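You operate a simulated robot arm through the tools that you are given. There is no shell and no other tool. Be economical: measure what you need, move in short steps, check, and stop when the job is done.

You run a simulated robot arm. Do the job below in one go: nothing can be reset, and whatever is moved stays where it is left.

## Task
Fit the purple leg with a tube as long as the teal leg's.
Fine: shut the teal lever first, stand the old tube on the teal mat, push the new one home, move the old one to the purple pegs, open the lever, see 5.0 L/min on both meters, shut it. Set down upright: long tube.
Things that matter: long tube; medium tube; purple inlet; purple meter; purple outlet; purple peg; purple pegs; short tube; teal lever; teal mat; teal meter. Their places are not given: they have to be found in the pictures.

It is judged by the outcome, as a careful person would: the job done as asked, and still so three seconds after it is handed in. It fails if anything else is knocked over, pushed out of place, dropped, spilled or broken.

## Robot
A 6-joint arm with a two-finger parallel gripper, fixed in place. Base frame: the origin is at the foot of the arm, x ahead of it, y to its left, z up; the work surface is at about z = 0.8. Readings come in m, degrees, newtons and seconds.
With the tool pointing down near the work surface it reaches from about 0.34 to 0.82 m from the base axis. Its first joint turns from -166.0 to 166.0 degrees. Payload 3.91 kg.
Tool frame: the origin (TCP) lies between the finger pads and is the grasp point; the fingertips stand 0.03 m ahead of it; z points along the fingers, y is the line along which they close. The gripper opens to 0.11 m. The fingers are 0.02 m wide and 0.01 m thick; the gripper's body (0.048 by 0.112 m) begins 0.055 m behind the TCP.
Orientation is that of the tool frame in the base frame, as [roll, pitch, yaw] about the fixed x, y, z axes, in that order (R = Rz(yaw) Ry(pitch) Rx(roll)). With the fingers straight down and closing along the base's y, the tool's x points along the base's -x, its y along +y and its z along -z.

## Interface
- The arm moves only by the tool arm_command. Its argument "commands" is a list of rows, each a list of 7 numbers: the shift along the tool's x, y, z in units of 50 mm (1.0 is 50 mm), then the turn, a rotation vector about the tool's x, y, z in units of 8 degrees (1.0 is 8 degrees), then the gripper command, from -1 (shut) to 1 (fully open), values between in proportion. In form: [[tx, ty, tz, rx, ry, rz, grip], ...]. A call has 1 to 10 rows; each row shifts and turns the commanded pose from where the row before left it, along the tool's axes as they then stand. A call with a number of a shift or a turn outside -1 to 1 is refused whole. Rows are played at 5 a second. More than 0.05 m and 8.6 degrees between two rows, or a gripper value outside its range, and nothing of the call is played. A pose out of reach is approached as far as the arm can. The call stops where the force on the tool passes 40 N (or 10 N more than at its start, if that is more) or the arm is blocked; 0.2 s more then pass. Each finger travels about 0.045 m/s and halts on what it meets, pressing with about 38 N; the grip force reading is that of the motor and also rises with nothing between the fingers. The clock runs only during rows and for 0.2 s after the last one: add rows that do not move to give the fingers time. The reply holds the time, the measured pose of the TCP, the force on the tool along the base axes, the opening and the grip force, in the units named above and with some noise, with the torque about the TCP (base axes, N m) and any sound that the robot's microphone picked up, and new pictures: "show" is both (left out), scene, wrist or none.
- Cameras (640 x 400 px; columns grow to the right, rows downward): "scene" is fixed at [0.4021, -0.6486, 1.4033]; the picture's right is [1.00, 0.00, 0.00], its down [0.00, -0.44, -0.90] and it looks along [-0.00, 0.90, -0.44] (base axes); focal length 370 px, centre (320, 200). "wrist" rides on the gripper at [0.077, 0.007, -0.115] in the tool frame; the picture's right is [-0.09, 1.00, 0.00], its down [-0.80, -0.07, -0.59] and it looks along [-0.59, -0.05, 0.80] (tool axes); focal length 270 px, centre (320, 200).
- raise_lower(by): slides the trunk up (or, below 0, down) by that many m; the arm rides with it, the base frame stays. It gives what a move gives, with no picture.
- point_at(camera, pixels): there is no depth. For up to 12 entries [column, row, z] of the newest picture of that camera ("zoom" is the newest enlarged one), the place [x, y] in the base frame at which the ray of that pixel passes the height z, good to about 0.003 m. It takes no simulated time.
- enlarge(camera, box): a new picture of the part [left, top, right, bottom] of that camera's present view, enlarged. It takes no simulated time.
- hand_in(): hands the job in; it is judged then, once.

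Work in short steps. Measure before you move; look again where a grasp or a placing could have gone wrong, and mend it. You have 80 turns and 200 pictures in all, those below and enlarged ones among them. Open the gripper and draw the arm clear of the work before you hand the job in, unless the task says otherwise; then end with one line.

The tools are called after "Emit:" by a JSON object that holds its "method" and its "body". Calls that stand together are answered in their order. arm_command: Moves the arm, as the interface text tells. Its arguments: {"type":"object","properties":{"commands":{"type":"array"},"show":{"type":"string","enum":["both","scene","wrist","none"]}},"required":["commands"]} The other tools are called the same way: raise_lower (by) slides the trunk up or down; point_at (camera, pixels) gives the place at which the rays of pixels pass given heights; enlarge (camera, box) takes an enlarged picture of a part of a camera's view; hand_in () hands the job in.

At the start:

```text
time: 0.0
eef_pos: [0.238, 0.4474, 1.1222]
orientation: [179.9, 0.0, 179.9]
contact_force: [1.2, -0.2, -0.2]
wrist_torque: [0.01, 0.0, 0.01]
opening: 0.1101
gripper_force: 0.1
trunk travel left (down, up): [-0.575, 0.035]
```

scene: 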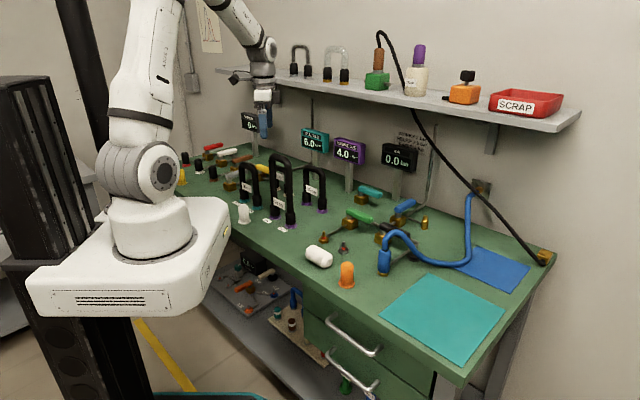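
wrist: 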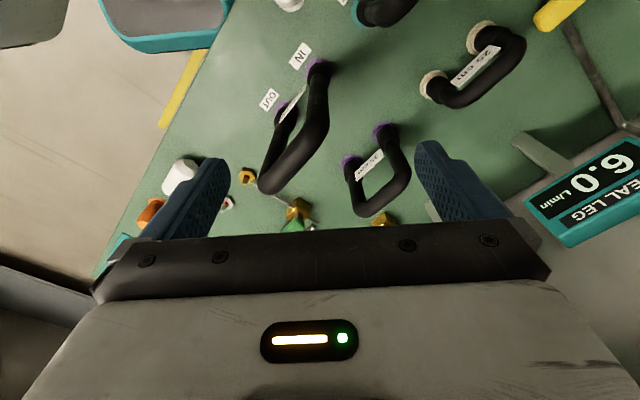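

The scene shows U-tubes around (250,185), (283,190), (315,190) and meters at (315,140), (348,150), (398,158). I enlarge to read them.

Emit:
{"method": "enlarge", "body": {"camera": "scene", "box": [220, 130, 360, 240]}}

Emit:
{"method": "enlarge", "body": {"camera": "scene", "box": [300, 170, 460, 290]}}

Emit:
{"method": "enlarge", "body": {"camera": "scene", "box": [160, 100, 300, 200]}}

Emit:
{"method": "enlarge", "body": {"camera": "wrist", "box": [220, 0, 640, 250]}}

```text
3.64 times, centred on (290, 185) of scene
```

zoom: 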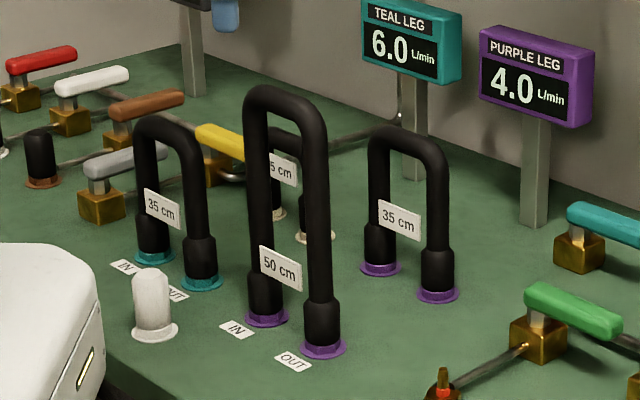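

```text
3.33 times, centred on (380, 230) of scene
```

zoom: 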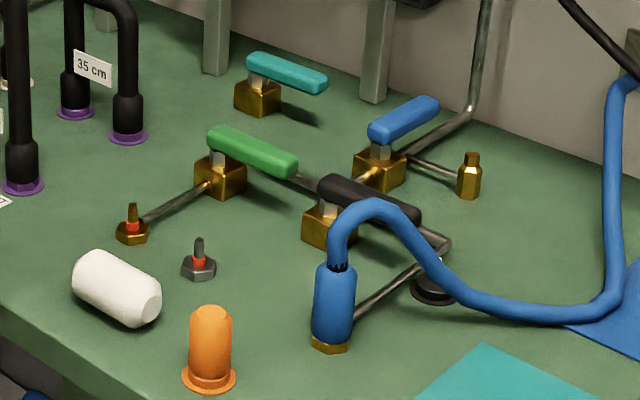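

```text
4.00 times, centred on (230, 150) of scene
```

zoom: 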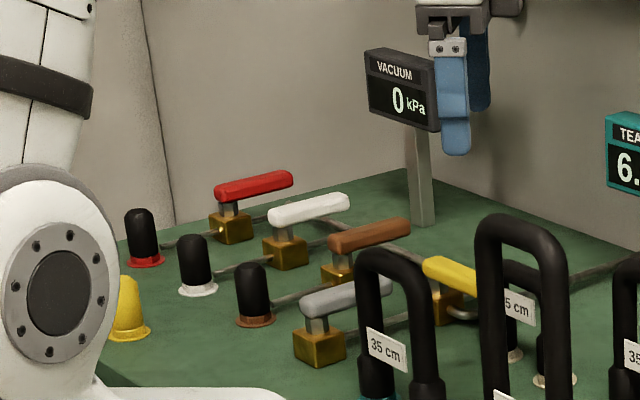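

```text
1.52 times, centred on (430, 125) of wrist
```

zoom: 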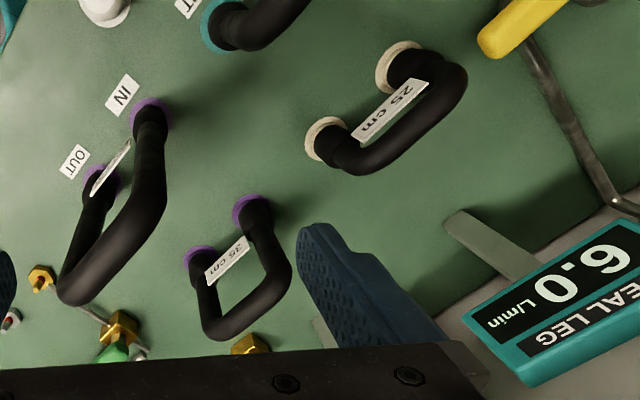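

The purple leg carries the 50 cm tube (collars at about (275,217),(291,225)), the spare 35 cm sits on purple pegs (306,204),(322,211), and the teal lever is near (370,192). I measure their places.

Emit:
{"method": "point_at", "body": {"camera": "scene", "pixels": [[275.4, 217.4, 0.8], [290.7, 225.3, 0.8], [306.4, 203.6, 0.8], [322.3, 211, 0.8], [244, 199.2, 0.8], [257.2, 207.7, 0.8], [361.5, 201, 0.81], [360.6, 188, 0.85], [380.7, 195.5, 0.85], [440, 275, 0.8], [380, 312, 0.8], [460, 362, 0.8]]}}

Emit:
{"method": "enlarge", "body": {"camera": "scene", "box": [335, 170, 415, 220]}}

```text
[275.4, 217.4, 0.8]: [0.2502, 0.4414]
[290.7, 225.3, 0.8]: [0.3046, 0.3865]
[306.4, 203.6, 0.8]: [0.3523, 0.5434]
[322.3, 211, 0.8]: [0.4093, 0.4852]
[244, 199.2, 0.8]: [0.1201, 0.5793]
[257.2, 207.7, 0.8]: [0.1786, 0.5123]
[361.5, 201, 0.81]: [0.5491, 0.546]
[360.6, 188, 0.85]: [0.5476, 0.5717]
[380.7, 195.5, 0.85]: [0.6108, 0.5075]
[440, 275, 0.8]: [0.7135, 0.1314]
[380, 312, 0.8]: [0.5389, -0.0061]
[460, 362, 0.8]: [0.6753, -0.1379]
```

```text
8.00 times, centred on (375, 195) of scene
```

zoom: 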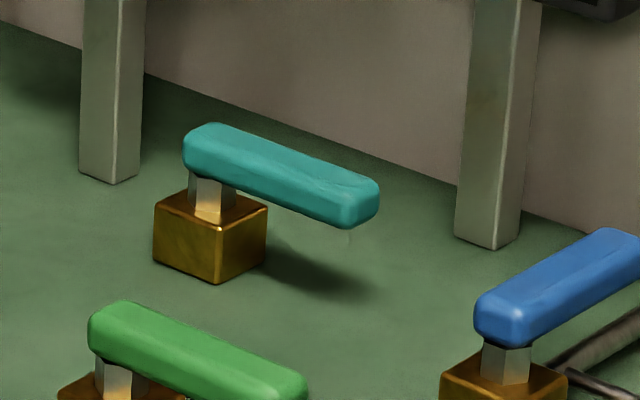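

The teal handle runs from about (361,188) to (381,196), pivot near (0.55,0.55). I move the arm ahead to see the lever from the wrist camera.

Emit:
{"method": "arm_command", "body": {"commands": [[-1, 0, 0, 0, 0, 0, 1], [-1, 0, 0, 0, 0, 0, 1], [-1, 0, 0, 0, 0, 0, 1], [-1, 0.4, 0, 0, 0, 0, 1], [0, 0, 0, 0, 0, 0, 1]]}}

```text
refused: row 4 steps farther than a row can; nothing moved
```

The combined step was too long; I split it.

Emit:
{"method": "arm_command", "body": {"commands": [[-1, 0, 0, 0, 0, 0, 1], [-1, 0, 0, 0, 0, 0, 1], [-1, 0, 0, 0, 0, 0, 1], [-1, 0, 0, 0, 0, 0, 1], [0, 0.4, 0, 0, 0, 0, 1], [0, 0, 0, 0, 0, 0, 1]]}}

```text
time: 1.4
eef_pos: [0.4388, 0.4702, 1.1212]
orientation: [-180.0, 0.0, 179.9]
contact_force: [0.8, -0.5, 0.6]
wrist_torque: [0.0, -0.01, -0.02]
opening: 0.1097
gripper_force: 0.1
trunk travel left (down, up): [-0.575, 0.035]
```

scene: 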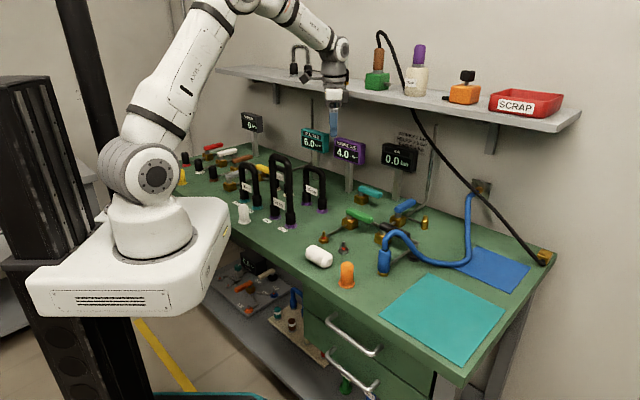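
wrist: 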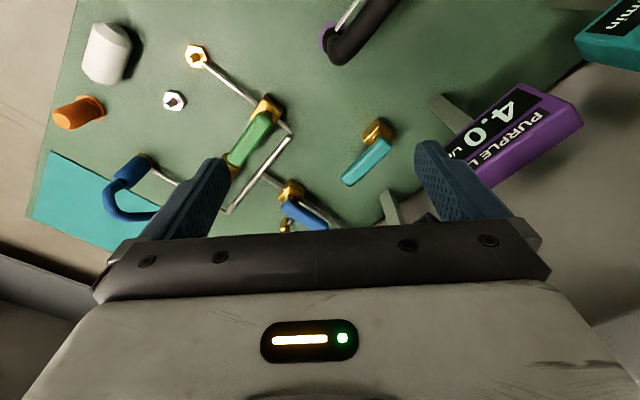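

Emit:
{"method": "enlarge", "body": {"camera": "wrist", "box": [220, 70, 480, 240]}}

Emit:
{"method": "point_at", "body": {"camera": "wrist", "pixels": [[347, 180, 0.85], [389, 145, 0.85], [378, 131, 0.83], [382, 220, 0.8], [437, 105, 0.8]]}}

```text
2.35 times, centred on (350, 155) of wrist
```

zoom: 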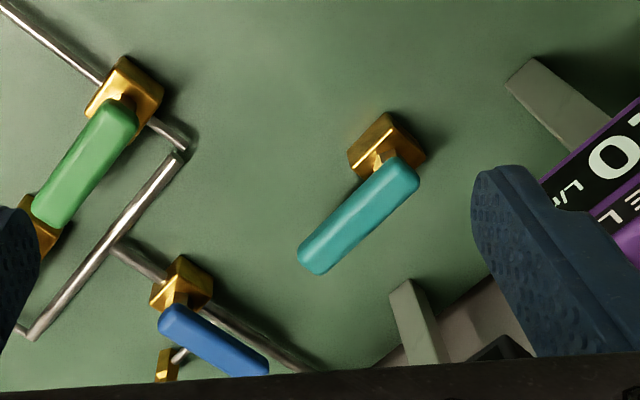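

```text
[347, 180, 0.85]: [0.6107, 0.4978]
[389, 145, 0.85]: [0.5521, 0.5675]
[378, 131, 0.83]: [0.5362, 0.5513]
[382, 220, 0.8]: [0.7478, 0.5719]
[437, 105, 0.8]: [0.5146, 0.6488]
```

No pipe shows at the teal valve; handle spans (0.55,0.567) to (0.61,0.498). I rotate the gripper so that it closes across the handle, with the camera on the side away from the meters.

Emit:
{"method": "arm_command", "body": {"commands": [[0, 0, 0, 0, 0, -1, 1], [0, 0, 0, 0, 0, -1, 1], [0, 0, 0, 0, 0, -1, 1], [0, 0, 0, 0, 0, -1, 1], [0, 0, 0, 0, 0, -1, 1], [0, 0, 0, 0, 0, -1, 1], [0, 0, 0, 0, 0, -1, 1], [0, 0, 0, 0, 0, -1, 1], [0, 0, 0, 0, 0, -1, 1]], "show": "none"}}

Emit:
{"method": "arm_command", "body": {"commands": [[0, 0, 0, 0, 0, -1, 1], [0, 0, 0, 0, 0, -1, 1], [0, 0, 0, 0, 0, -1, 1], [0, 0, 0, 0, 0, -1, 1], [0, 0, 0, 0, 0, -1, 1], [0, 0, 0, 0, 0, -1, 1], [0, 0, 0, 0, 0, -1, 1], [0, 0, 0, 0, 0, -0.87, 1], [0, 0, 0, 0, 0, 0, -0.3], [0, 0, 0, 0, 0, 0, -0.3]]}}

```text
time: 3.4
eef_pos: [0.4369, 0.4687, 1.1204]
orientation: [-180.0, 0.0, -107.9]
contact_force: [-0.2, 0.2, 0.2]
wrist_torque: [0.02, 0.0, -0.02]
opening: 0.11
gripper_force: 0.1
trunk travel left (down, up): [-0.575, 0.035]
```

```text
time: 5.6
eef_pos: [0.4375, 0.467, 1.1213]
orientation: [180.0, 0.0, -45.1]
contact_force: [0.1, -0.8, -0.3]
wrist_torque: [0.03, 0.0, 0.02]
opening: 0.0572
gripper_force: 0.1
trunk travel left (down, up): [-0.575, 0.035]
```

scene: 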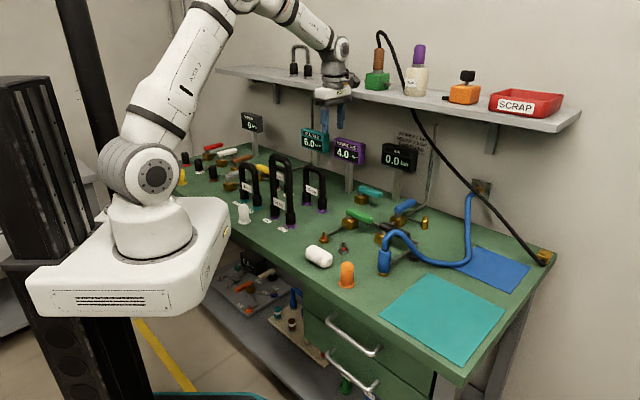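
wrist: 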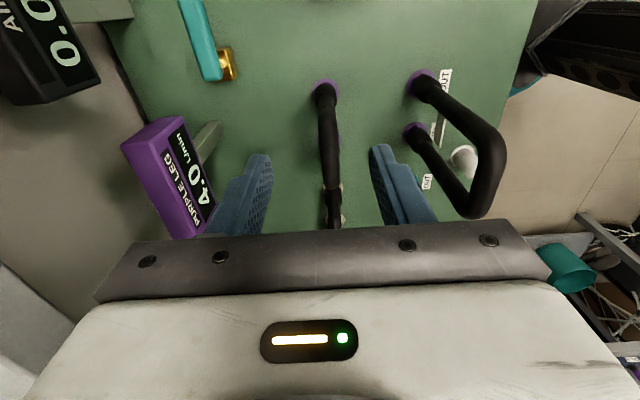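

The closing line now lies across the handle. I move over the handle's outer part and down to z≈0.93 to look again.

Emit:
{"method": "arm_command", "body": {"commands": [[0.5, -0.85, 0, 0, 0, 0, 0], [0.5, -0.85, 0, 0, 0, 0, 0], [0.45, -0.85, 0, 0, 0, 0, 0], [0, -0.4, 0, 0, 0, 0, 0], [0, 0, 1, 0, 0, 0, 0], [0, 0, 1, 0, 0, 0, 0], [0, 0, 1, 0, 0, 0, 0], [0, 0, 0.8, 0, 0, 0, 0], [0, 0, 0, 0, 0, 0, 0]]}}

```text
time: 6.1
eef_pos: [0.4801, 0.4786, 1.1245]
orientation: [178.8, 0.3, -45.0]
contact_force: [-8.6, -4.5, 3.7]
wrist_torque: [0.43, -0.89, -0.06]
opening: 0.0551
gripper_force: 0.1
trunk travel left (down, up): [-0.575, 0.035]
stopped in row 2: the force on the tool passed its limit at 128 N (the readings are from after the stop); the commanded pose is now the measured one
```

scene: 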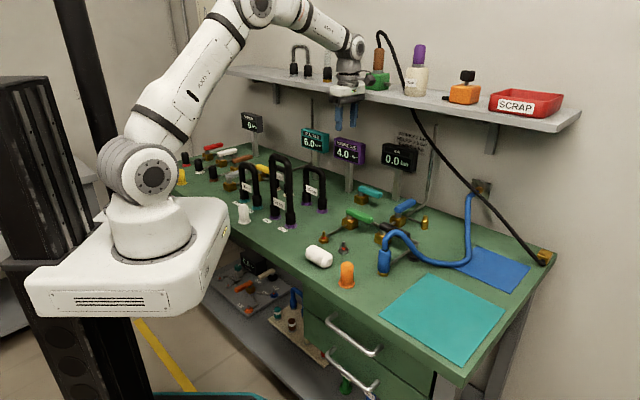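
wrist: 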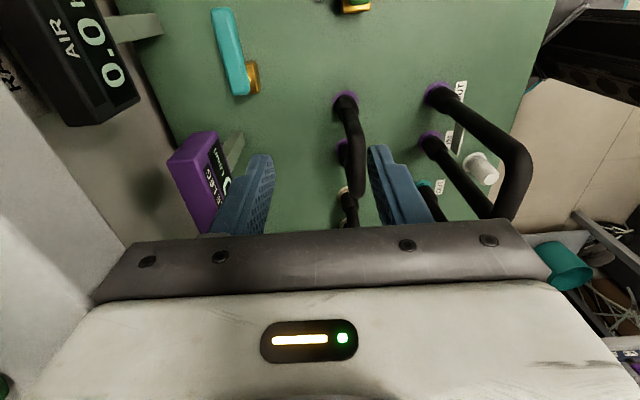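

The hand touched the shelf's front edge (at TCP v≈0.68). I back off along -v and measure the shelf edge from the scene.

Emit:
{"method": "arm_command", "body": {"commands": [[0, 0.4, 0, 0, 0, 0, 0], [0, 0.8, 0, 0, 0, 0, 0], [0, 0, 0, 0, 0, 0, 0]]}}

Emit:
{"method": "point_at", "body": {"camera": "scene", "pixels": [[300, 88, 1.1], [300, 88, 1.15], [300, 88, 1.2], [300, 88, 1.25], [450, 113, 1.15], [450, 113, 1.2], [450, 113, 1.25], [560, 132, 1.2]]}}

Emit:
{"method": "enlarge", "body": {"camera": "scene", "box": [220, 30, 480, 180]}}

```text
time: 6.9
eef_pos: [0.4382, 0.4367, 1.1236]
orientation: [178.7, 0.2, -45.0]
contact_force: [0.0, 0.7, 0.2]
wrist_torque: [0.0, -0.01, -0.02]
opening: 0.0551
gripper_force: 0.0
trunk travel left (down, up): [-0.575, 0.035]
```

scene: 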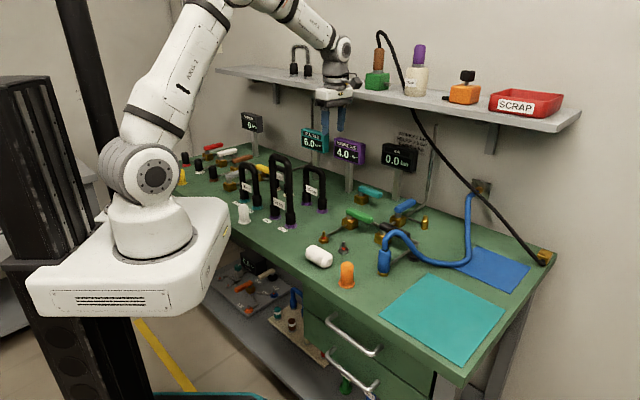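
wrist: 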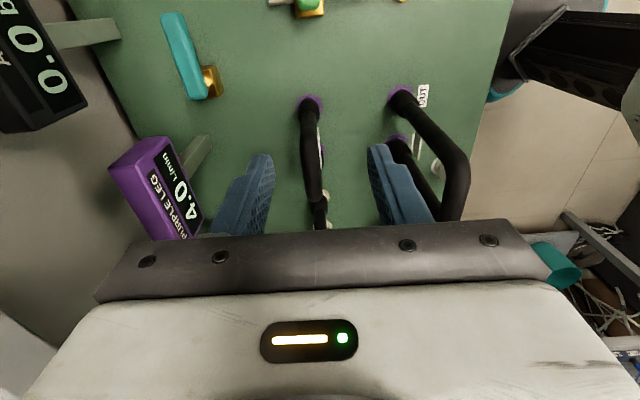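

```text
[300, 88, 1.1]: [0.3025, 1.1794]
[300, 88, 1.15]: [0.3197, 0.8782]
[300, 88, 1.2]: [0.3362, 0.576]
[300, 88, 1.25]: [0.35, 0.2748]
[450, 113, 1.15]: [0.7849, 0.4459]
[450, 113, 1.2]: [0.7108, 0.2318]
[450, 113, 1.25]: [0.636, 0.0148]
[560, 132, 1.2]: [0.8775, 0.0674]
```

```text
2.46 times, centred on (350, 105) of scene
```

zoom: 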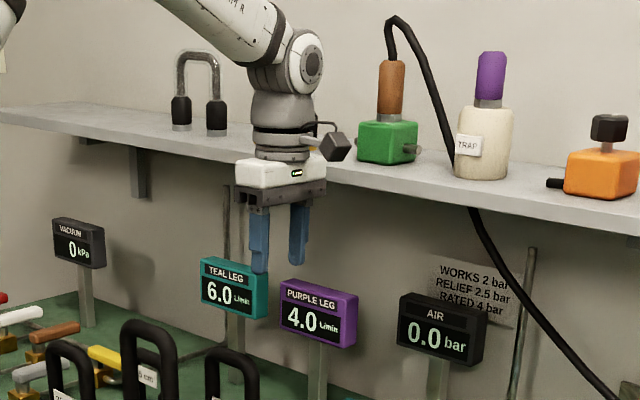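

Shelf edge lies near v=0.74 (diagonal coordinate), z≈1.17; the lever is under it at v≈0.79. I tilt the tool 28° to reach beneath, moving to a standoff before the handle.

Emit:
{"method": "arm_command", "body": {"commands": [[0, 0, 0, 0.915, 0, 0, 0], [0, 0, 0, 0.915, 0, 0, 0], [0, 0, 0, 0.915, 0, 0, 0], [0, 0, 0, 0.915, 0, 0, 0], [0.54, 0, 0, 0, 0, 0, 0], [0.54, 0, 0, 0, 0, 0, 0], [0, 0.44, 0.82, 0, 0, 0, 0], [0, 0.44, 0.82, 0, 0, 0, 0], [0, 0.44, 0.82, 0, 0, 0, 0], [0, 0, 0, 0, 0, 0, 0]]}}

```text
time: 9.1
eef_pos: [0.4764, 0.399, 0.982]
orientation: [-152.0, 0.2, -44.9]
contact_force: [-0.6, -1.3, 0.4]
wrist_torque: [0.02, 0.01, -0.01]
opening: 0.055
gripper_force: 0.2
trunk travel left (down, up): [-0.575, 0.035]
```

scene: 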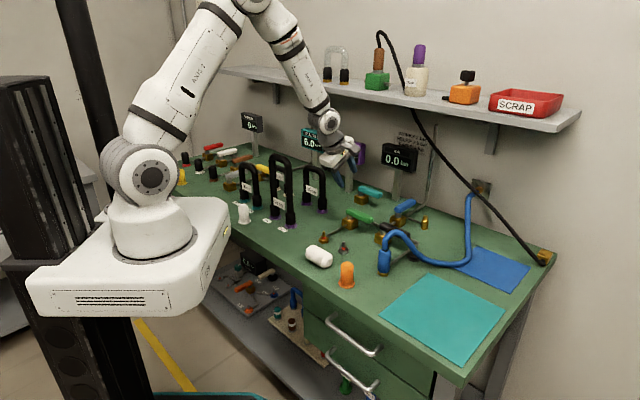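
wrist: 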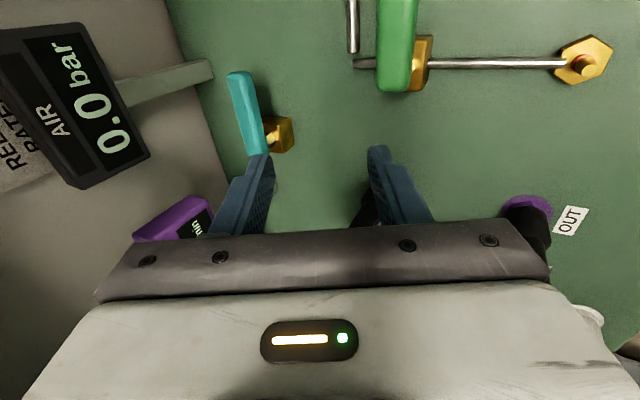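

The handle shows at (240,78)–(257,150) in the wrist view. I continue to the standoff and measure the handle from here as well.

Emit:
{"method": "point_at", "body": {"camera": "wrist", "pixels": [[240, 76, 0.855], [257, 150, 0.855], [230, 78, 0.855], [251, 74, 0.855], [278, 134, 0.83]]}}

Emit:
{"method": "arm_command", "body": {"commands": [[0, -0.583, 0.654, 0, 0, 0, 0], [0, -0.583, 0.654, 0, 0, 0, 0], [0, -0.583, 0.654, 0, 0, 0, 0], [0, 0, 0, 0, 0, 0, 0]]}}

```text
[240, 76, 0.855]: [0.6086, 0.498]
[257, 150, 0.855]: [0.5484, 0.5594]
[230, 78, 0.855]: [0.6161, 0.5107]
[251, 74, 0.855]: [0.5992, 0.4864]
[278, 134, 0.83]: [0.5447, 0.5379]
```

```text
time: 10.1
eef_pos: [0.5642, 0.4885, 0.9362]
orientation: [-152.0, 0.2, -45.0]
contact_force: [0.2, -0.3, -0.3]
wrist_torque: [0.02, 0.02, 0.02]
opening: 0.0551
gripper_force: 0.0
trunk travel left (down, up): [-0.575, 0.035]
```

scene: 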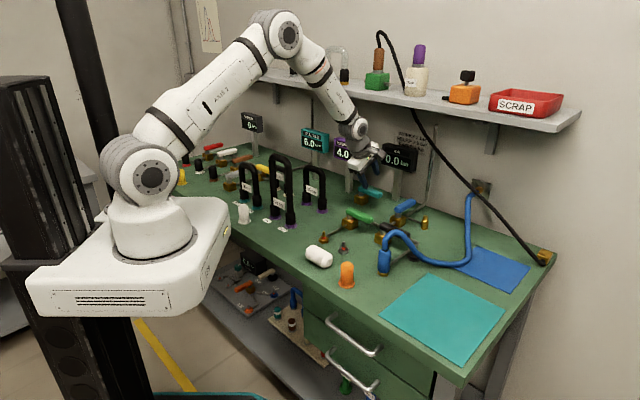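
wrist: 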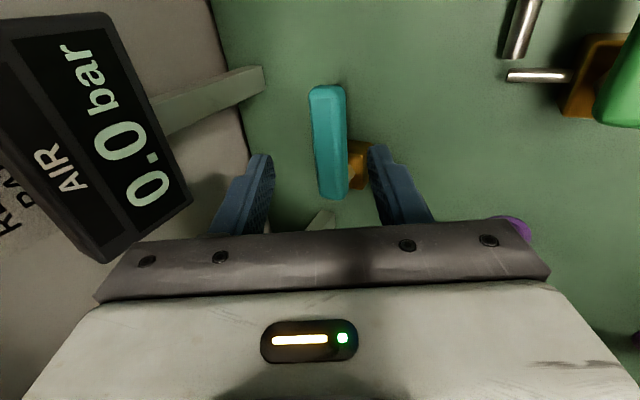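

The handle (cols 312–347) is centred between the fingers. I advance 95 mm along the tool and close.

Emit:
{"method": "arm_command", "body": {"commands": [[0, 0, 0.7, 0, 0, 0, 0], [0, 0, 0.7, 0, 0, 0, 0], [0, 0, 0.5, 0, 0, 0, 0], [0, 0, 0, 0, 0, 0, 0], [0, 0, 0, 0, 0, 0, -0.4], [0, 0, 0, 0, 0, 0, -0.5], [0, 0, 0, 0, 0, 0, -0.5]]}}

```text
time: 11.7
eef_pos: [0.5947, 0.5178, 0.8522]
orientation: [-152.3, 0.3, -44.9]
contact_force: [-15.0, -14.7, -10.9]
wrist_torque: [0.11, -0.04, 0.3]
opening: 0.0392
gripper_force: 12.2
trunk travel left (down, up): [-0.575, 0.035]
```

scene: 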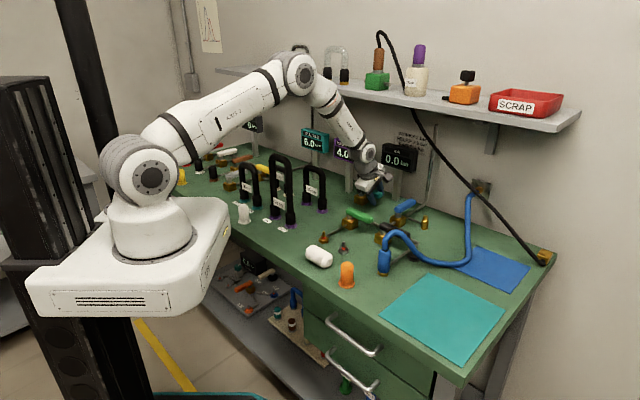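
wrist: 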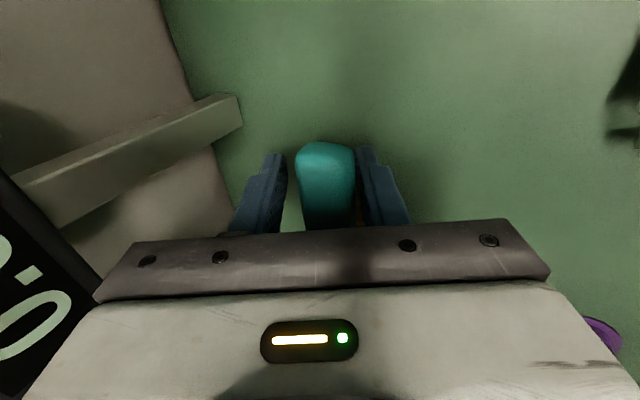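

The front finger presses on the handle (about 20 N towards the wall without it turning). I shift 7 mm to the front to centre and then look at the forces.

Emit:
{"method": "arm_command", "body": {"commands": [[0, 0.14, 0, 0, 0, 0, -0.5], [0, 0, 0, 0, 0, 0, -0.6], [0, 0, 0, 0, 0, 0, -0.6]], "show": "wrist"}}

```text
time: 12.5
eef_pos: [0.5922, 0.5148, 0.8515]
orientation: [-151.9, 0.1, -44.9]
contact_force: [-7.1, -5.4, -6.1]
wrist_torque: [-0.58, -0.51, 0.32]
opening: 0.0315
gripper_force: 45.0
trunk travel left (down, up): [-0.575, 0.035]
```

wrist: 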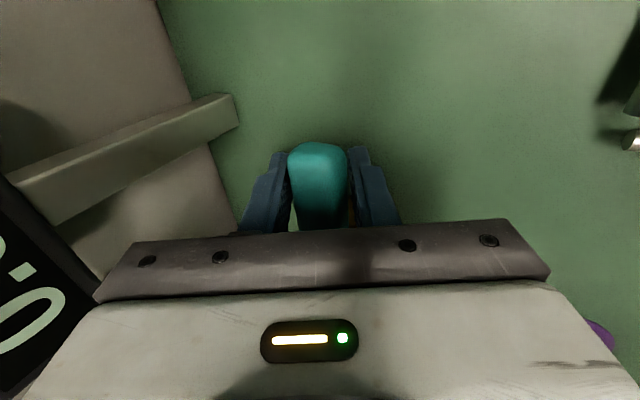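

Handle gripped at 31.5 mm. I loosen slightly and pull it clockwise (to the front) about the pivot for 15° as a test.

Emit:
{"method": "arm_command", "body": {"commands": [[0, 0, 0, 0, 0, 0, -0.38], [-0.0095, 0.127, -0.067, 0, 0, 0.94, -0.38], [-0.0116, 0.127, -0.066, 0, 0, 0.94, -0.38], [0, 0, 0, 0, 0, 0, -0.38]]}}

```text
time: 13.5
eef_pos: [0.5799, 0.5052, 0.8518]
orientation: [-152.8, 7.2, -58.4]
contact_force: [0.3, 0.8, 0.7]
wrist_torque: [-0.01, 0.0, -0.02]
opening: 0.0344
gripper_force: 0.2
trunk travel left (down, up): [-0.575, 0.035]
```

scene: 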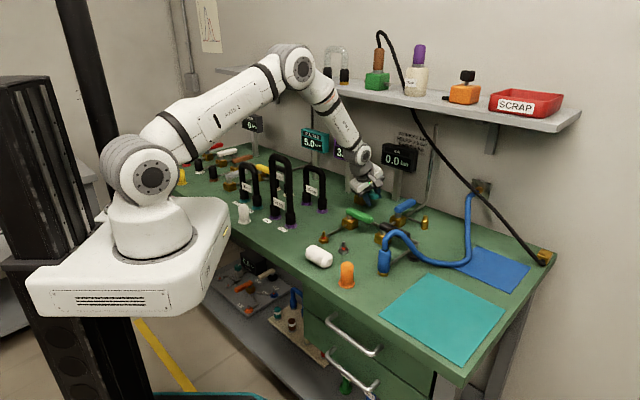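
wrist: 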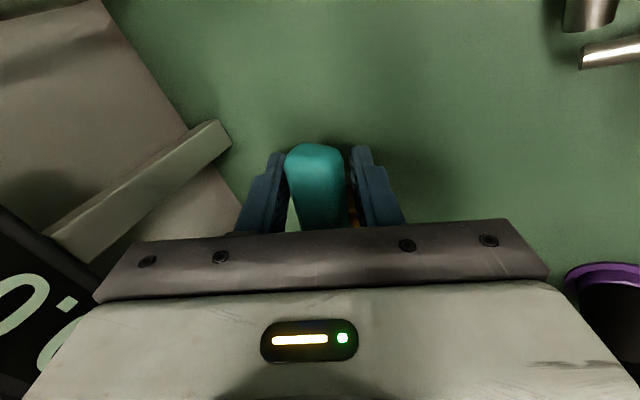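

The lever turned and both meters fell (teal 5.0, purple 3.x): right direction. I continue the arc.

Emit:
{"method": "arm_command", "body": {"commands": [[-0.0135, 0.128, -0.064, 0, 0, 0.94, -0.38], [-0.0153, 0.13, -0.0605, 0, 0, 0.94, -0.38], [-0.0163, 0.1315, -0.056, 0, 0, 0.94, -0.38], [-0.0172, 0.1336, -0.051, 0, 0, 0.94, -0.38], [0, 0, 0, 0, 0, 0, -0.38]]}}

Emit:
{"method": "arm_command", "body": {"commands": [[-0.0171, 0.1357, -0.0445, 0, 0, 0.94, -0.38], [-0.0169, 0.138, -0.0375, 0, 0, 0.94, -0.38], [-0.0158, 0.1398, -0.03, 0, 0, 0.94, -0.38], [-0.0145, 0.1415, -0.0217, 0, 0, 0.94, -0.38], [0, 0, 0, 0, 0, 0, -0.38]]}}

```text
time: 14.7
eef_pos: [0.5512, 0.498, 0.8506]
orientation: [-159.6, 19.6, -86.6]
contact_force: [-0.2, 1.3, 0.0]
wrist_torque: [0.0, -0.01, 0.0]
opening: 0.0342
gripper_force: 0.0
trunk travel left (down, up): [-0.575, 0.035]
```

scene: 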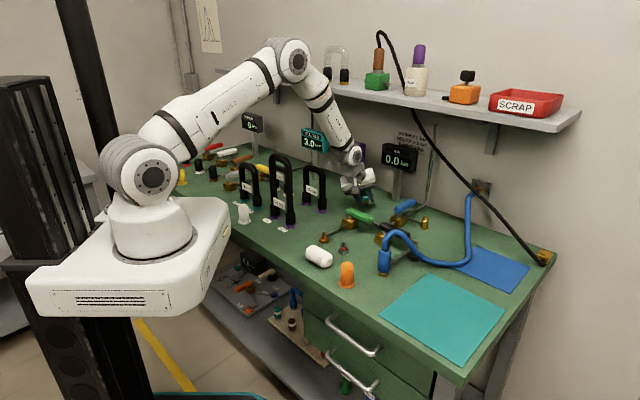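
wrist: 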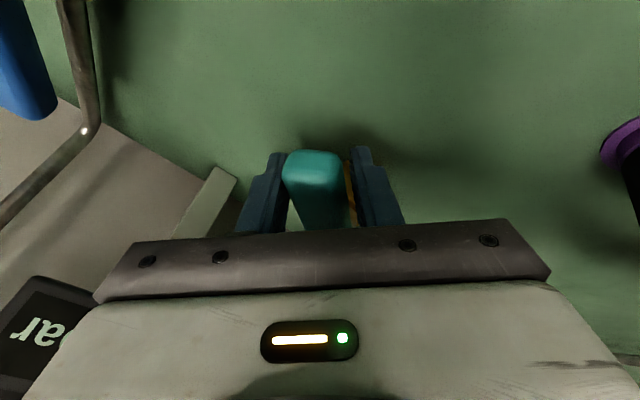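

```text
time: 15.9
eef_pos: [0.5248, 0.5059, 0.8503]
orientation: [-172.4, 27.0, -118.5]
contact_force: [-0.7, -0.1, -0.8]
wrist_torque: [0.0, -0.02, -0.01]
opening: 0.0343
gripper_force: 0.6
trunk travel left (down, up): [-0.575, 0.035]
```

scene: 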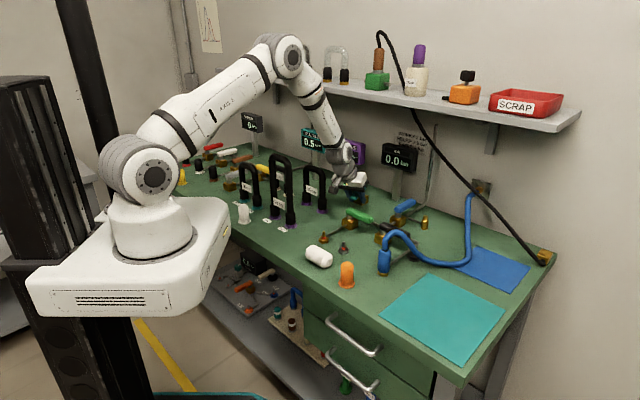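
wrist: 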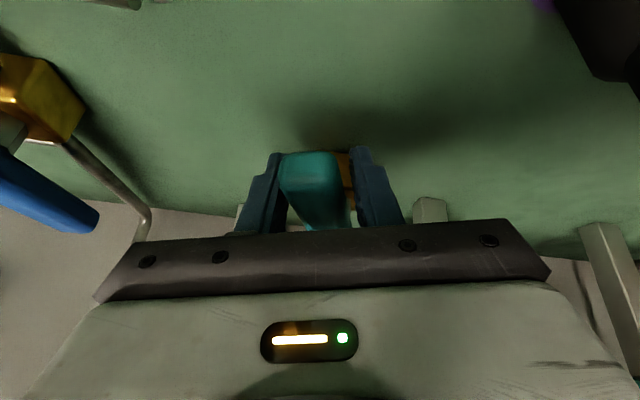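

Teal reads 0.5 now; I carry on to the stop.

Emit:
{"method": "arm_command", "body": {"commands": [[-0.0125, 0.1427, -0.013, 0, 0, 0.94, -0.38], [-0.0104, 0.1435, -0.0045, 0, 0, 0.94, -0.38], [0, 0.1, 0, 0, 0, 0.4, -0.38], [0, 0, 0, 0, 0, 0, -0.38]]}}

Emit:
{"method": "enlarge", "body": {"camera": "scene", "box": [290, 120, 420, 210]}}

```text
time: 16.9
eef_pos: [0.5085, 0.5172, 0.8513]
orientation: [177.9, 27.9, -139.0]
contact_force: [-0.3, -0.6, 0.3]
wrist_torque: [0.01, 0.01, -0.04]
opening: 0.0342
gripper_force: 0.1
trunk travel left (down, up): [-0.575, 0.035]
```

scene: 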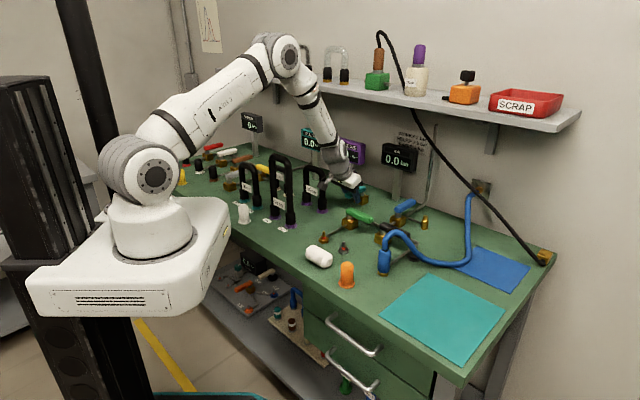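
wrist: 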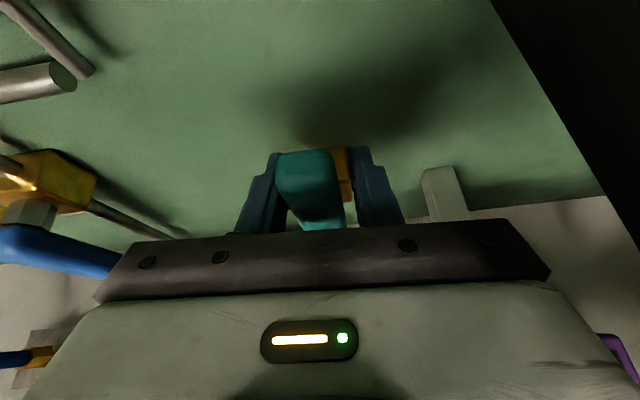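

```text
4.44 times, centred on (355, 165) of scene
```

zoom: 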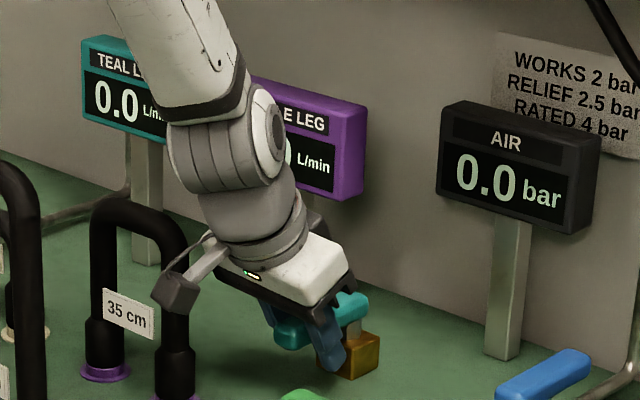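

Teal reads 0.0. I push a bit more to feel the end stop.

Emit:
{"method": "arm_command", "body": {"commands": [[0, 0.12, 0, 0, 0, 0, -0.38], [0, 0.1, 0, 0, 0, 0, -0.38], [0, 0, 0, 0, 0, 0, -0.38]], "show": "wrist"}}

```text
time: 17.7
eef_pos: [0.5044, 0.5228, 0.8518]
orientation: [177.9, 27.9, -139.1]
contact_force: [15.3, -13.6, -0.7]
wrist_torque: [-0.1, 0.11, 0.29]
opening: 0.0444
gripper_force: 10.3
trunk travel left (down, up): [-0.575, 0.035]
```

wrist: 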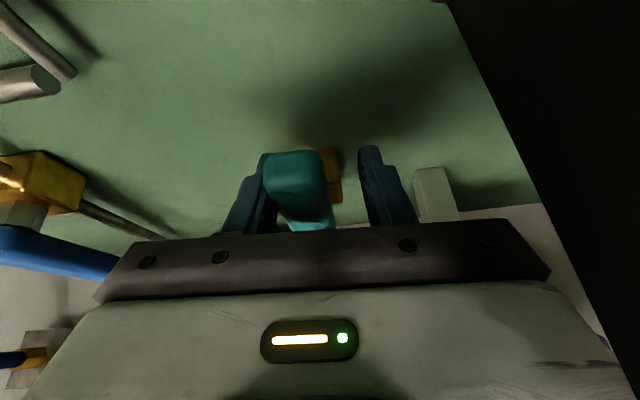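

The lever is against its stop. I relieve, open the fingers, and withdraw along the tool, then rise.

Emit:
{"method": "arm_command", "body": {"commands": [[0, -0.15, 0, 0, 0, 0, -0.2], [0, 0, 0, 0, 0, 0, 0], [0, 0, -0.8, 0, 0, 0, 0], [0, 0, -0.8, 0, 0, 0, 0], [0, 0, -0.8, 0, 0, 0, 0], [0.469, 0, -0.86, 0, 0, 0, 0], [0.469, 0, -0.86, 0, 0, 0, 0], [0, 0, 0, 0, 0, 0, 0]]}}

Emit:
{"method": "enlarge", "body": {"camera": "scene", "box": [240, 110, 420, 230]}}

```text
time: 19.5
eef_pos: [0.4075, 0.4248, 1.012]
orientation: [178.0, 27.9, -139.0]
contact_force: [-0.4, 0.7, 0.0]
wrist_torque: [0.0, 0.0, 0.0]
opening: 0.0551
gripper_force: 0.0
trunk travel left (down, up): [-0.575, 0.035]
```

scene: 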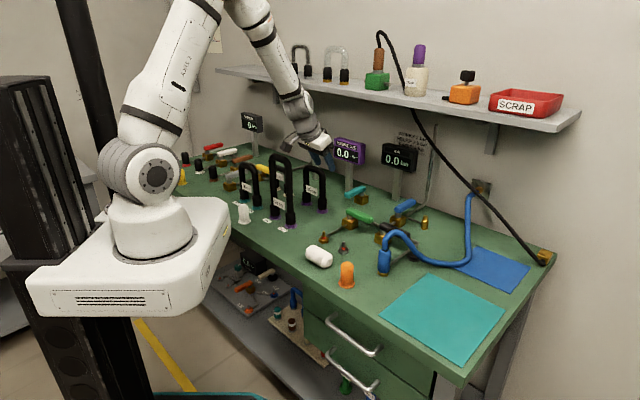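
wrist: 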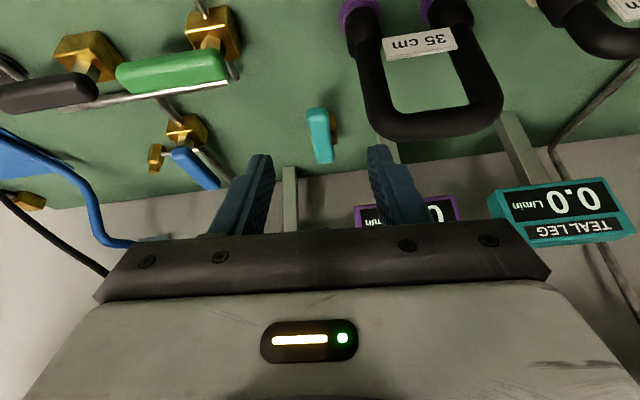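

```text
3.33 times, centred on (330, 170) of scene
```

zoom: 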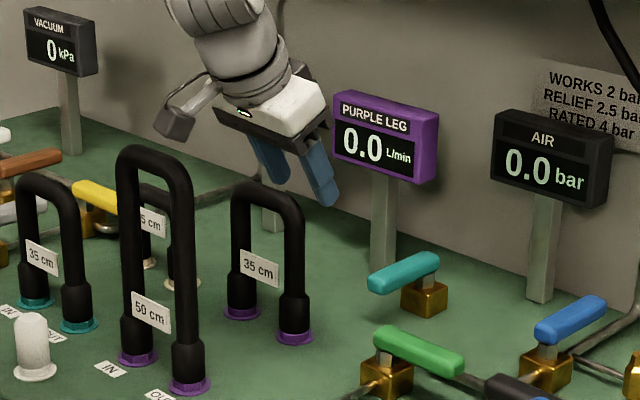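

Both meters read 0.0. I rise, bring the tool back to vertical and turn it across the tubes; I also estimate the tube tops.

Emit:
{"method": "point_at", "body": {"camera": "scene", "pixels": [[281.2, 156, 0.98], [281.2, 156, 1.0], [281.2, 156, 1.02], [281.2, 156, 1.04], [314.6, 167, 0.92], [314.6, 167, 0.94], [314.6, 167, 0.96], [314.6, 167, 0.98]]}}

Emit:
{"method": "arm_command", "body": {"commands": [[-0.34, 0, -0.65, 0, 0, 0, 0], [-0.34, 0, -0.65, 0, 0, 0, 0], [-0.34, 0, -0.65, 0, 0, 0, 0], [0, 0, 0, 0, 0.875, 0, 0], [0, 0, 0, 0, 0.875, 0, 0], [0, 0, 0, 0, 0.875, 0, 0], [0, 0, 0, 0, 0.86, 0, 0], [0, 0, 0, 0, 0, 0, 0]]}}

```text
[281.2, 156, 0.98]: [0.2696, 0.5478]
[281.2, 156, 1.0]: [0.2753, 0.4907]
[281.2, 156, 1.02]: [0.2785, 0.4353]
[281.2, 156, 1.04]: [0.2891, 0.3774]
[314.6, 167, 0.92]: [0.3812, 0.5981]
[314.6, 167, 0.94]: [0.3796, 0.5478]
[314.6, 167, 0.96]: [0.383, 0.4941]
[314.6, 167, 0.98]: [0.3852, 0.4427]
```

```text
time: 21.3
eef_pos: [0.4096, 0.4212, 1.1219]
orientation: [178.1, 0.0, -137.9]
contact_force: [-0.2, -0.6, -0.7]
wrist_torque: [-0.03, -0.01, 0.03]
opening: 0.055
gripper_force: 0.1
trunk travel left (down, up): [-0.575, 0.035]
```

scene: 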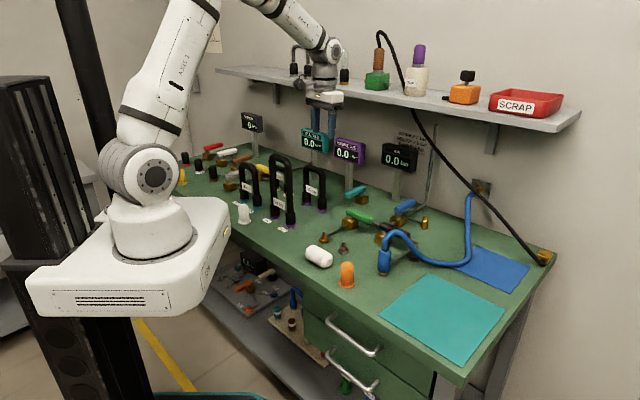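
wrist: 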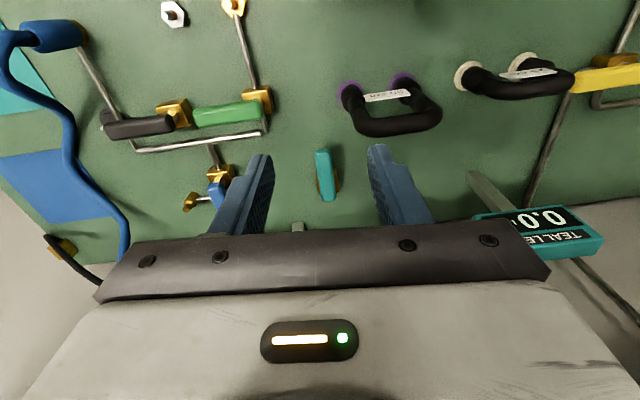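

Long tube top ≈ z 1.027, medium top ≈ 0.952. I turn the gripper to close across the tube plane, staying above.

Emit:
{"method": "arm_command", "body": {"commands": [[0, 0, 0, 0.24, 0, 0, 0], [0, 0, 0, 0, 0, -1, 0], [0, 0, 0, 0, 0, -1, 0], [0, 0, 0, 0, 0, -1, 0], [0, 0, 0, 0, 0, -1, 0], [0, 0, 0, 0, 0, -1, 0], [0, 0, 0, 0, 0, -1, 0], [0, 0, 0, 0, 0, -1, 0], [0, 0, 0, 0, 0, -1, 0], [0, 0, 0, 0, 0, -1, 0]], "show": "none"}}

Emit:
{"method": "arm_command", "body": {"commands": [[0, 0, 0, 0, 0, -1, 0], [0, 0, 0, 0, 0, -1, 0], [0, 0, 0, 0, 0, -0.61, 0], [-0.6, 0.66, 0, 0, 0, 0, 0], [-0.6, 0.66, 0, 0, 0, 0, 0], [-0.57, 0.65, 0, 0, 0, 0, 0], [0, 0, 0, 0, 0, 0, 0]]}}

```text
time: 23.5
eef_pos: [0.4101, 0.4207, 1.1214]
orientation: [-179.8, 0.0, -65.8]
contact_force: [1.0, 1.2, -0.3]
wrist_torque: [-0.02, -0.02, -0.01]
opening: 0.0549
gripper_force: 0.0
trunk travel left (down, up): [-0.575, 0.035]
```

```text
time: 25.1
eef_pos: [0.2787, 0.4156, 1.1223]
orientation: [-179.9, -0.1, -45.2]
contact_force: [0.6, 0.0, 0.5]
wrist_torque: [0.02, 0.0, 0.02]
opening: 0.0552
gripper_force: 0.1
trunk travel left (down, up): [-0.575, 0.035]
```

scene: 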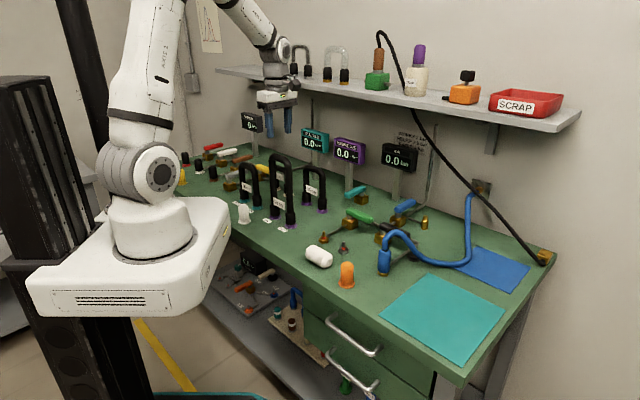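
wrist: 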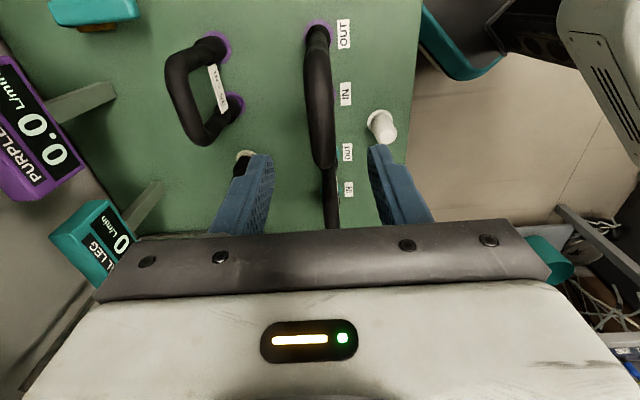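

The tube lies centred at col ~320 between the fingers. I check the arch's span along its plane.

Emit:
{"method": "point_at", "body": {"camera": "wrist", "pixels": [[317, 30, 0.81], [325, 172, 1.0], [316, 52, 1.0], [312, 80, 1.02], [335, 80, 1.02], [232, 103, 0.81], [215, 42, 0.81], [207, 145, 0.93], [166, 65, 0.93]]}}

Emit:
{"method": "enlarge", "body": {"camera": "wrist", "box": [140, 0, 440, 190]}}

```text
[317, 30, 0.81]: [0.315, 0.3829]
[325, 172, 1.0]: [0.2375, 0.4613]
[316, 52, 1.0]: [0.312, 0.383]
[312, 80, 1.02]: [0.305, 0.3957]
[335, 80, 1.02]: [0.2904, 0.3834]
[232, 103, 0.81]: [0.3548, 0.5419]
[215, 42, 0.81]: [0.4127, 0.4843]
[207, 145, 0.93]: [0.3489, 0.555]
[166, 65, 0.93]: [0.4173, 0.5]
```

```text
2.11 times, centred on (290, 95) of wrist
```

zoom: 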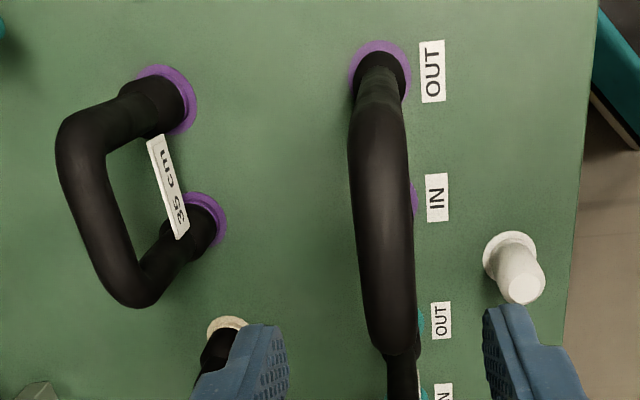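

Centre confirmed. I descend 110 mm over the arch and close.

Emit:
{"method": "arm_command", "body": {"commands": [[0, 0, 0.8, 0, 0, 0, 0], [0, 0, 0.8, 0, 0, 0, 0], [0, 0, 0.6, 0, 0, 0, 0], [0, 0, 0, 0, 0, 0, 0], [0, 0, 0, 0, 0, 0, -1], [0, 0, 0, 0, 0, 0, -1], [0, 0, 0, 0, 0, 0, -1], [0, 0, 0, 0, 0, 0, -1]]}}

```text
time: 26.9
eef_pos: [0.277, 0.4166, 1.0108]
orientation: [180.0, -0.1, -45.2]
contact_force: [0.8, 0.1, -1.2]
wrist_torque: [0.02, -0.03, -0.03]
opening: 0.0209
gripper_force: 37.8
trunk travel left (down, up): [-0.575, 0.035]
```

scene: 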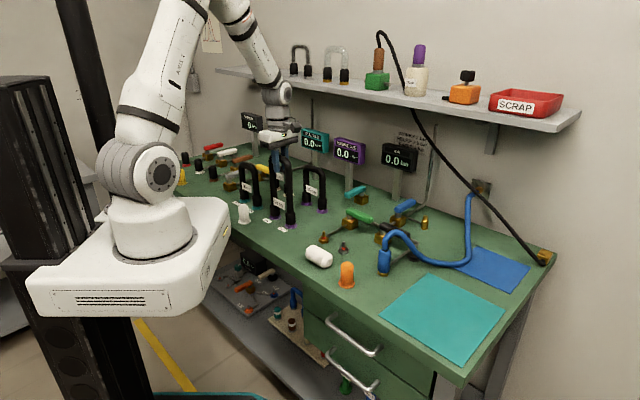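
wrist: 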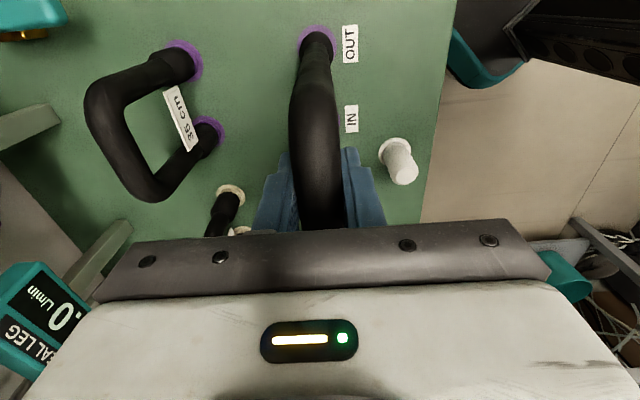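

Gripped at 20.9 mm. I pull straight up in small steps.

Emit:
{"method": "arm_command", "body": {"commands": [[0, 0, -0.1, 0, 0, 0, -1], [0, 0, -0.15, 0, 0, 0, -1], [0, 0, -0.2, 0, 0, 0, -1], [0, 0, -0.3, 0, 0, 0, -1], [0, 0, -0.4, 0, 0, 0, -1], [0, 0, 0, 0, 0, 0, -1]]}}

```text
time: 28.3
eef_pos: [0.2786, 0.416, 1.0681]
orientation: [-179.9, -0.1, -45.1]
contact_force: [0.4, -0.1, -1.5]
wrist_torque: [0.0, 0.03, -0.01]
opening: 0.0212
gripper_force: 37.8
trunk travel left (down, up): [-0.575, 0.035]
```

scene: 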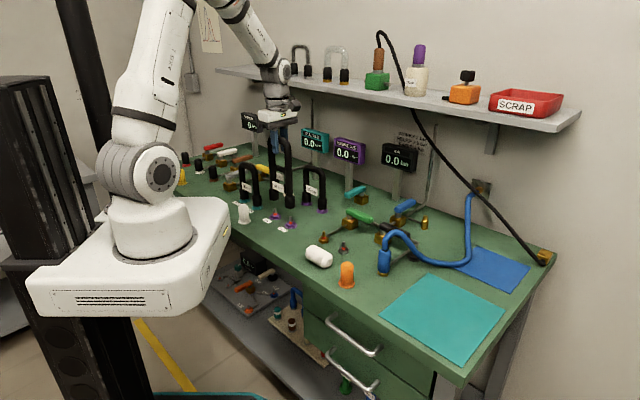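
wrist: 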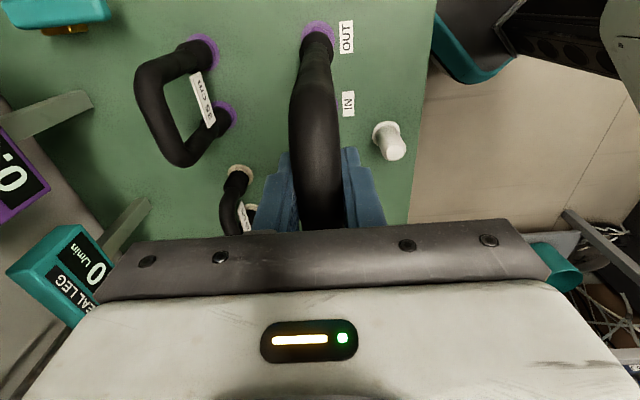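

The tube came off cleanly; nipples show at about (275,213),(291,221). I enlarge to measure them and rise further.

Emit:
{"method": "enlarge", "body": {"camera": "scene", "box": [230, 130, 350, 240]}}

Emit:
{"method": "arm_command", "body": {"commands": [[0, 0, -0.6, 0, 0, 0, -1], [0, 0, -0.6, 0, 0, 0, -1], [0, 0, -0.6, 0, 0, 0, -1], [0, 0, 0, 0, 0, 0, -1]]}}

Emit:
{"method": "enlarge", "body": {"camera": "scene", "box": [250, 190, 340, 240]}}

```text
3.64 times, centred on (290, 185) of scene
```

zoom: 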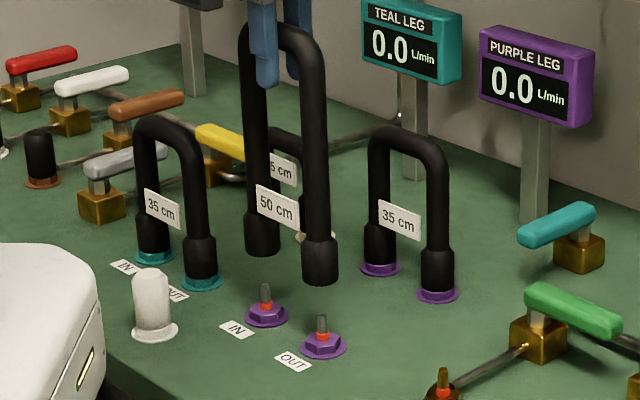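

```text
time: 29.3
eef_pos: [0.2756, 0.4135, 1.158]
orientation: [-180.0, -0.1, -45.3]
contact_force: [0.0, -0.2, -1.8]
wrist_torque: [0.01, -0.03, 0.01]
opening: 0.0209
gripper_force: 38.1
trunk travel left (down, up): [-0.575, 0.035]
```

scene: 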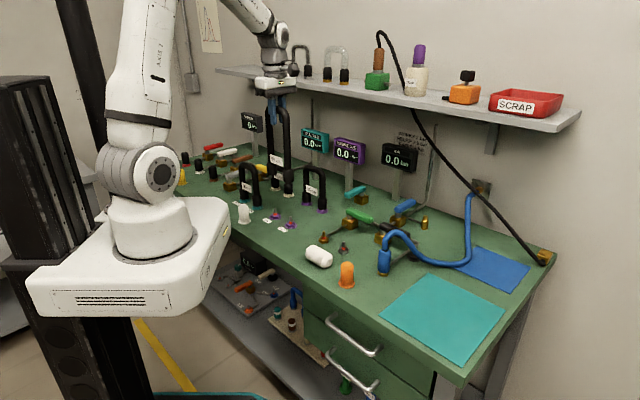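
wrist: 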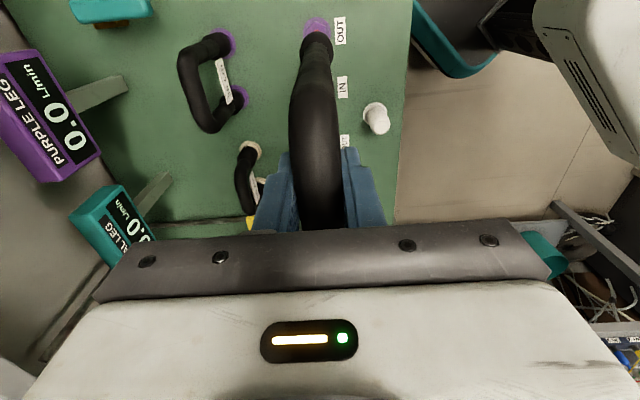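

```text
7.11 times, centred on (295, 215) of scene
```

zoom: 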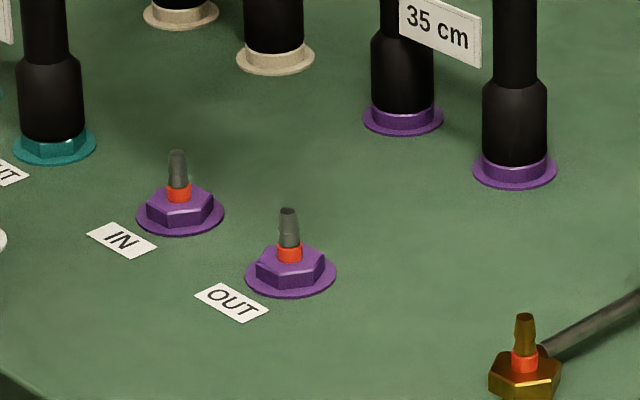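

Nipples with red bands are exposed. I measure flange and tip positions in this enlarged view.

Emit:
{"method": "point_at", "body": {"camera": "zoom", "pixels": [[180, 215, 0.8], [291, 274, 0.8], [178, 153, 0.84], [288, 211, 0.84], [402, 119, 0.8], [515, 171, 0.8], [178, 153, 0.835], [288, 211, 0.835]]}}

```text
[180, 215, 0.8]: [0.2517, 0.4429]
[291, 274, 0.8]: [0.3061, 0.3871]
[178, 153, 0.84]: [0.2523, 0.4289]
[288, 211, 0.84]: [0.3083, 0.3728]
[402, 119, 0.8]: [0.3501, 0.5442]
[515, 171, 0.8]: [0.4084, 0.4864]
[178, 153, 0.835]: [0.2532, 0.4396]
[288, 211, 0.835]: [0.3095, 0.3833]
```

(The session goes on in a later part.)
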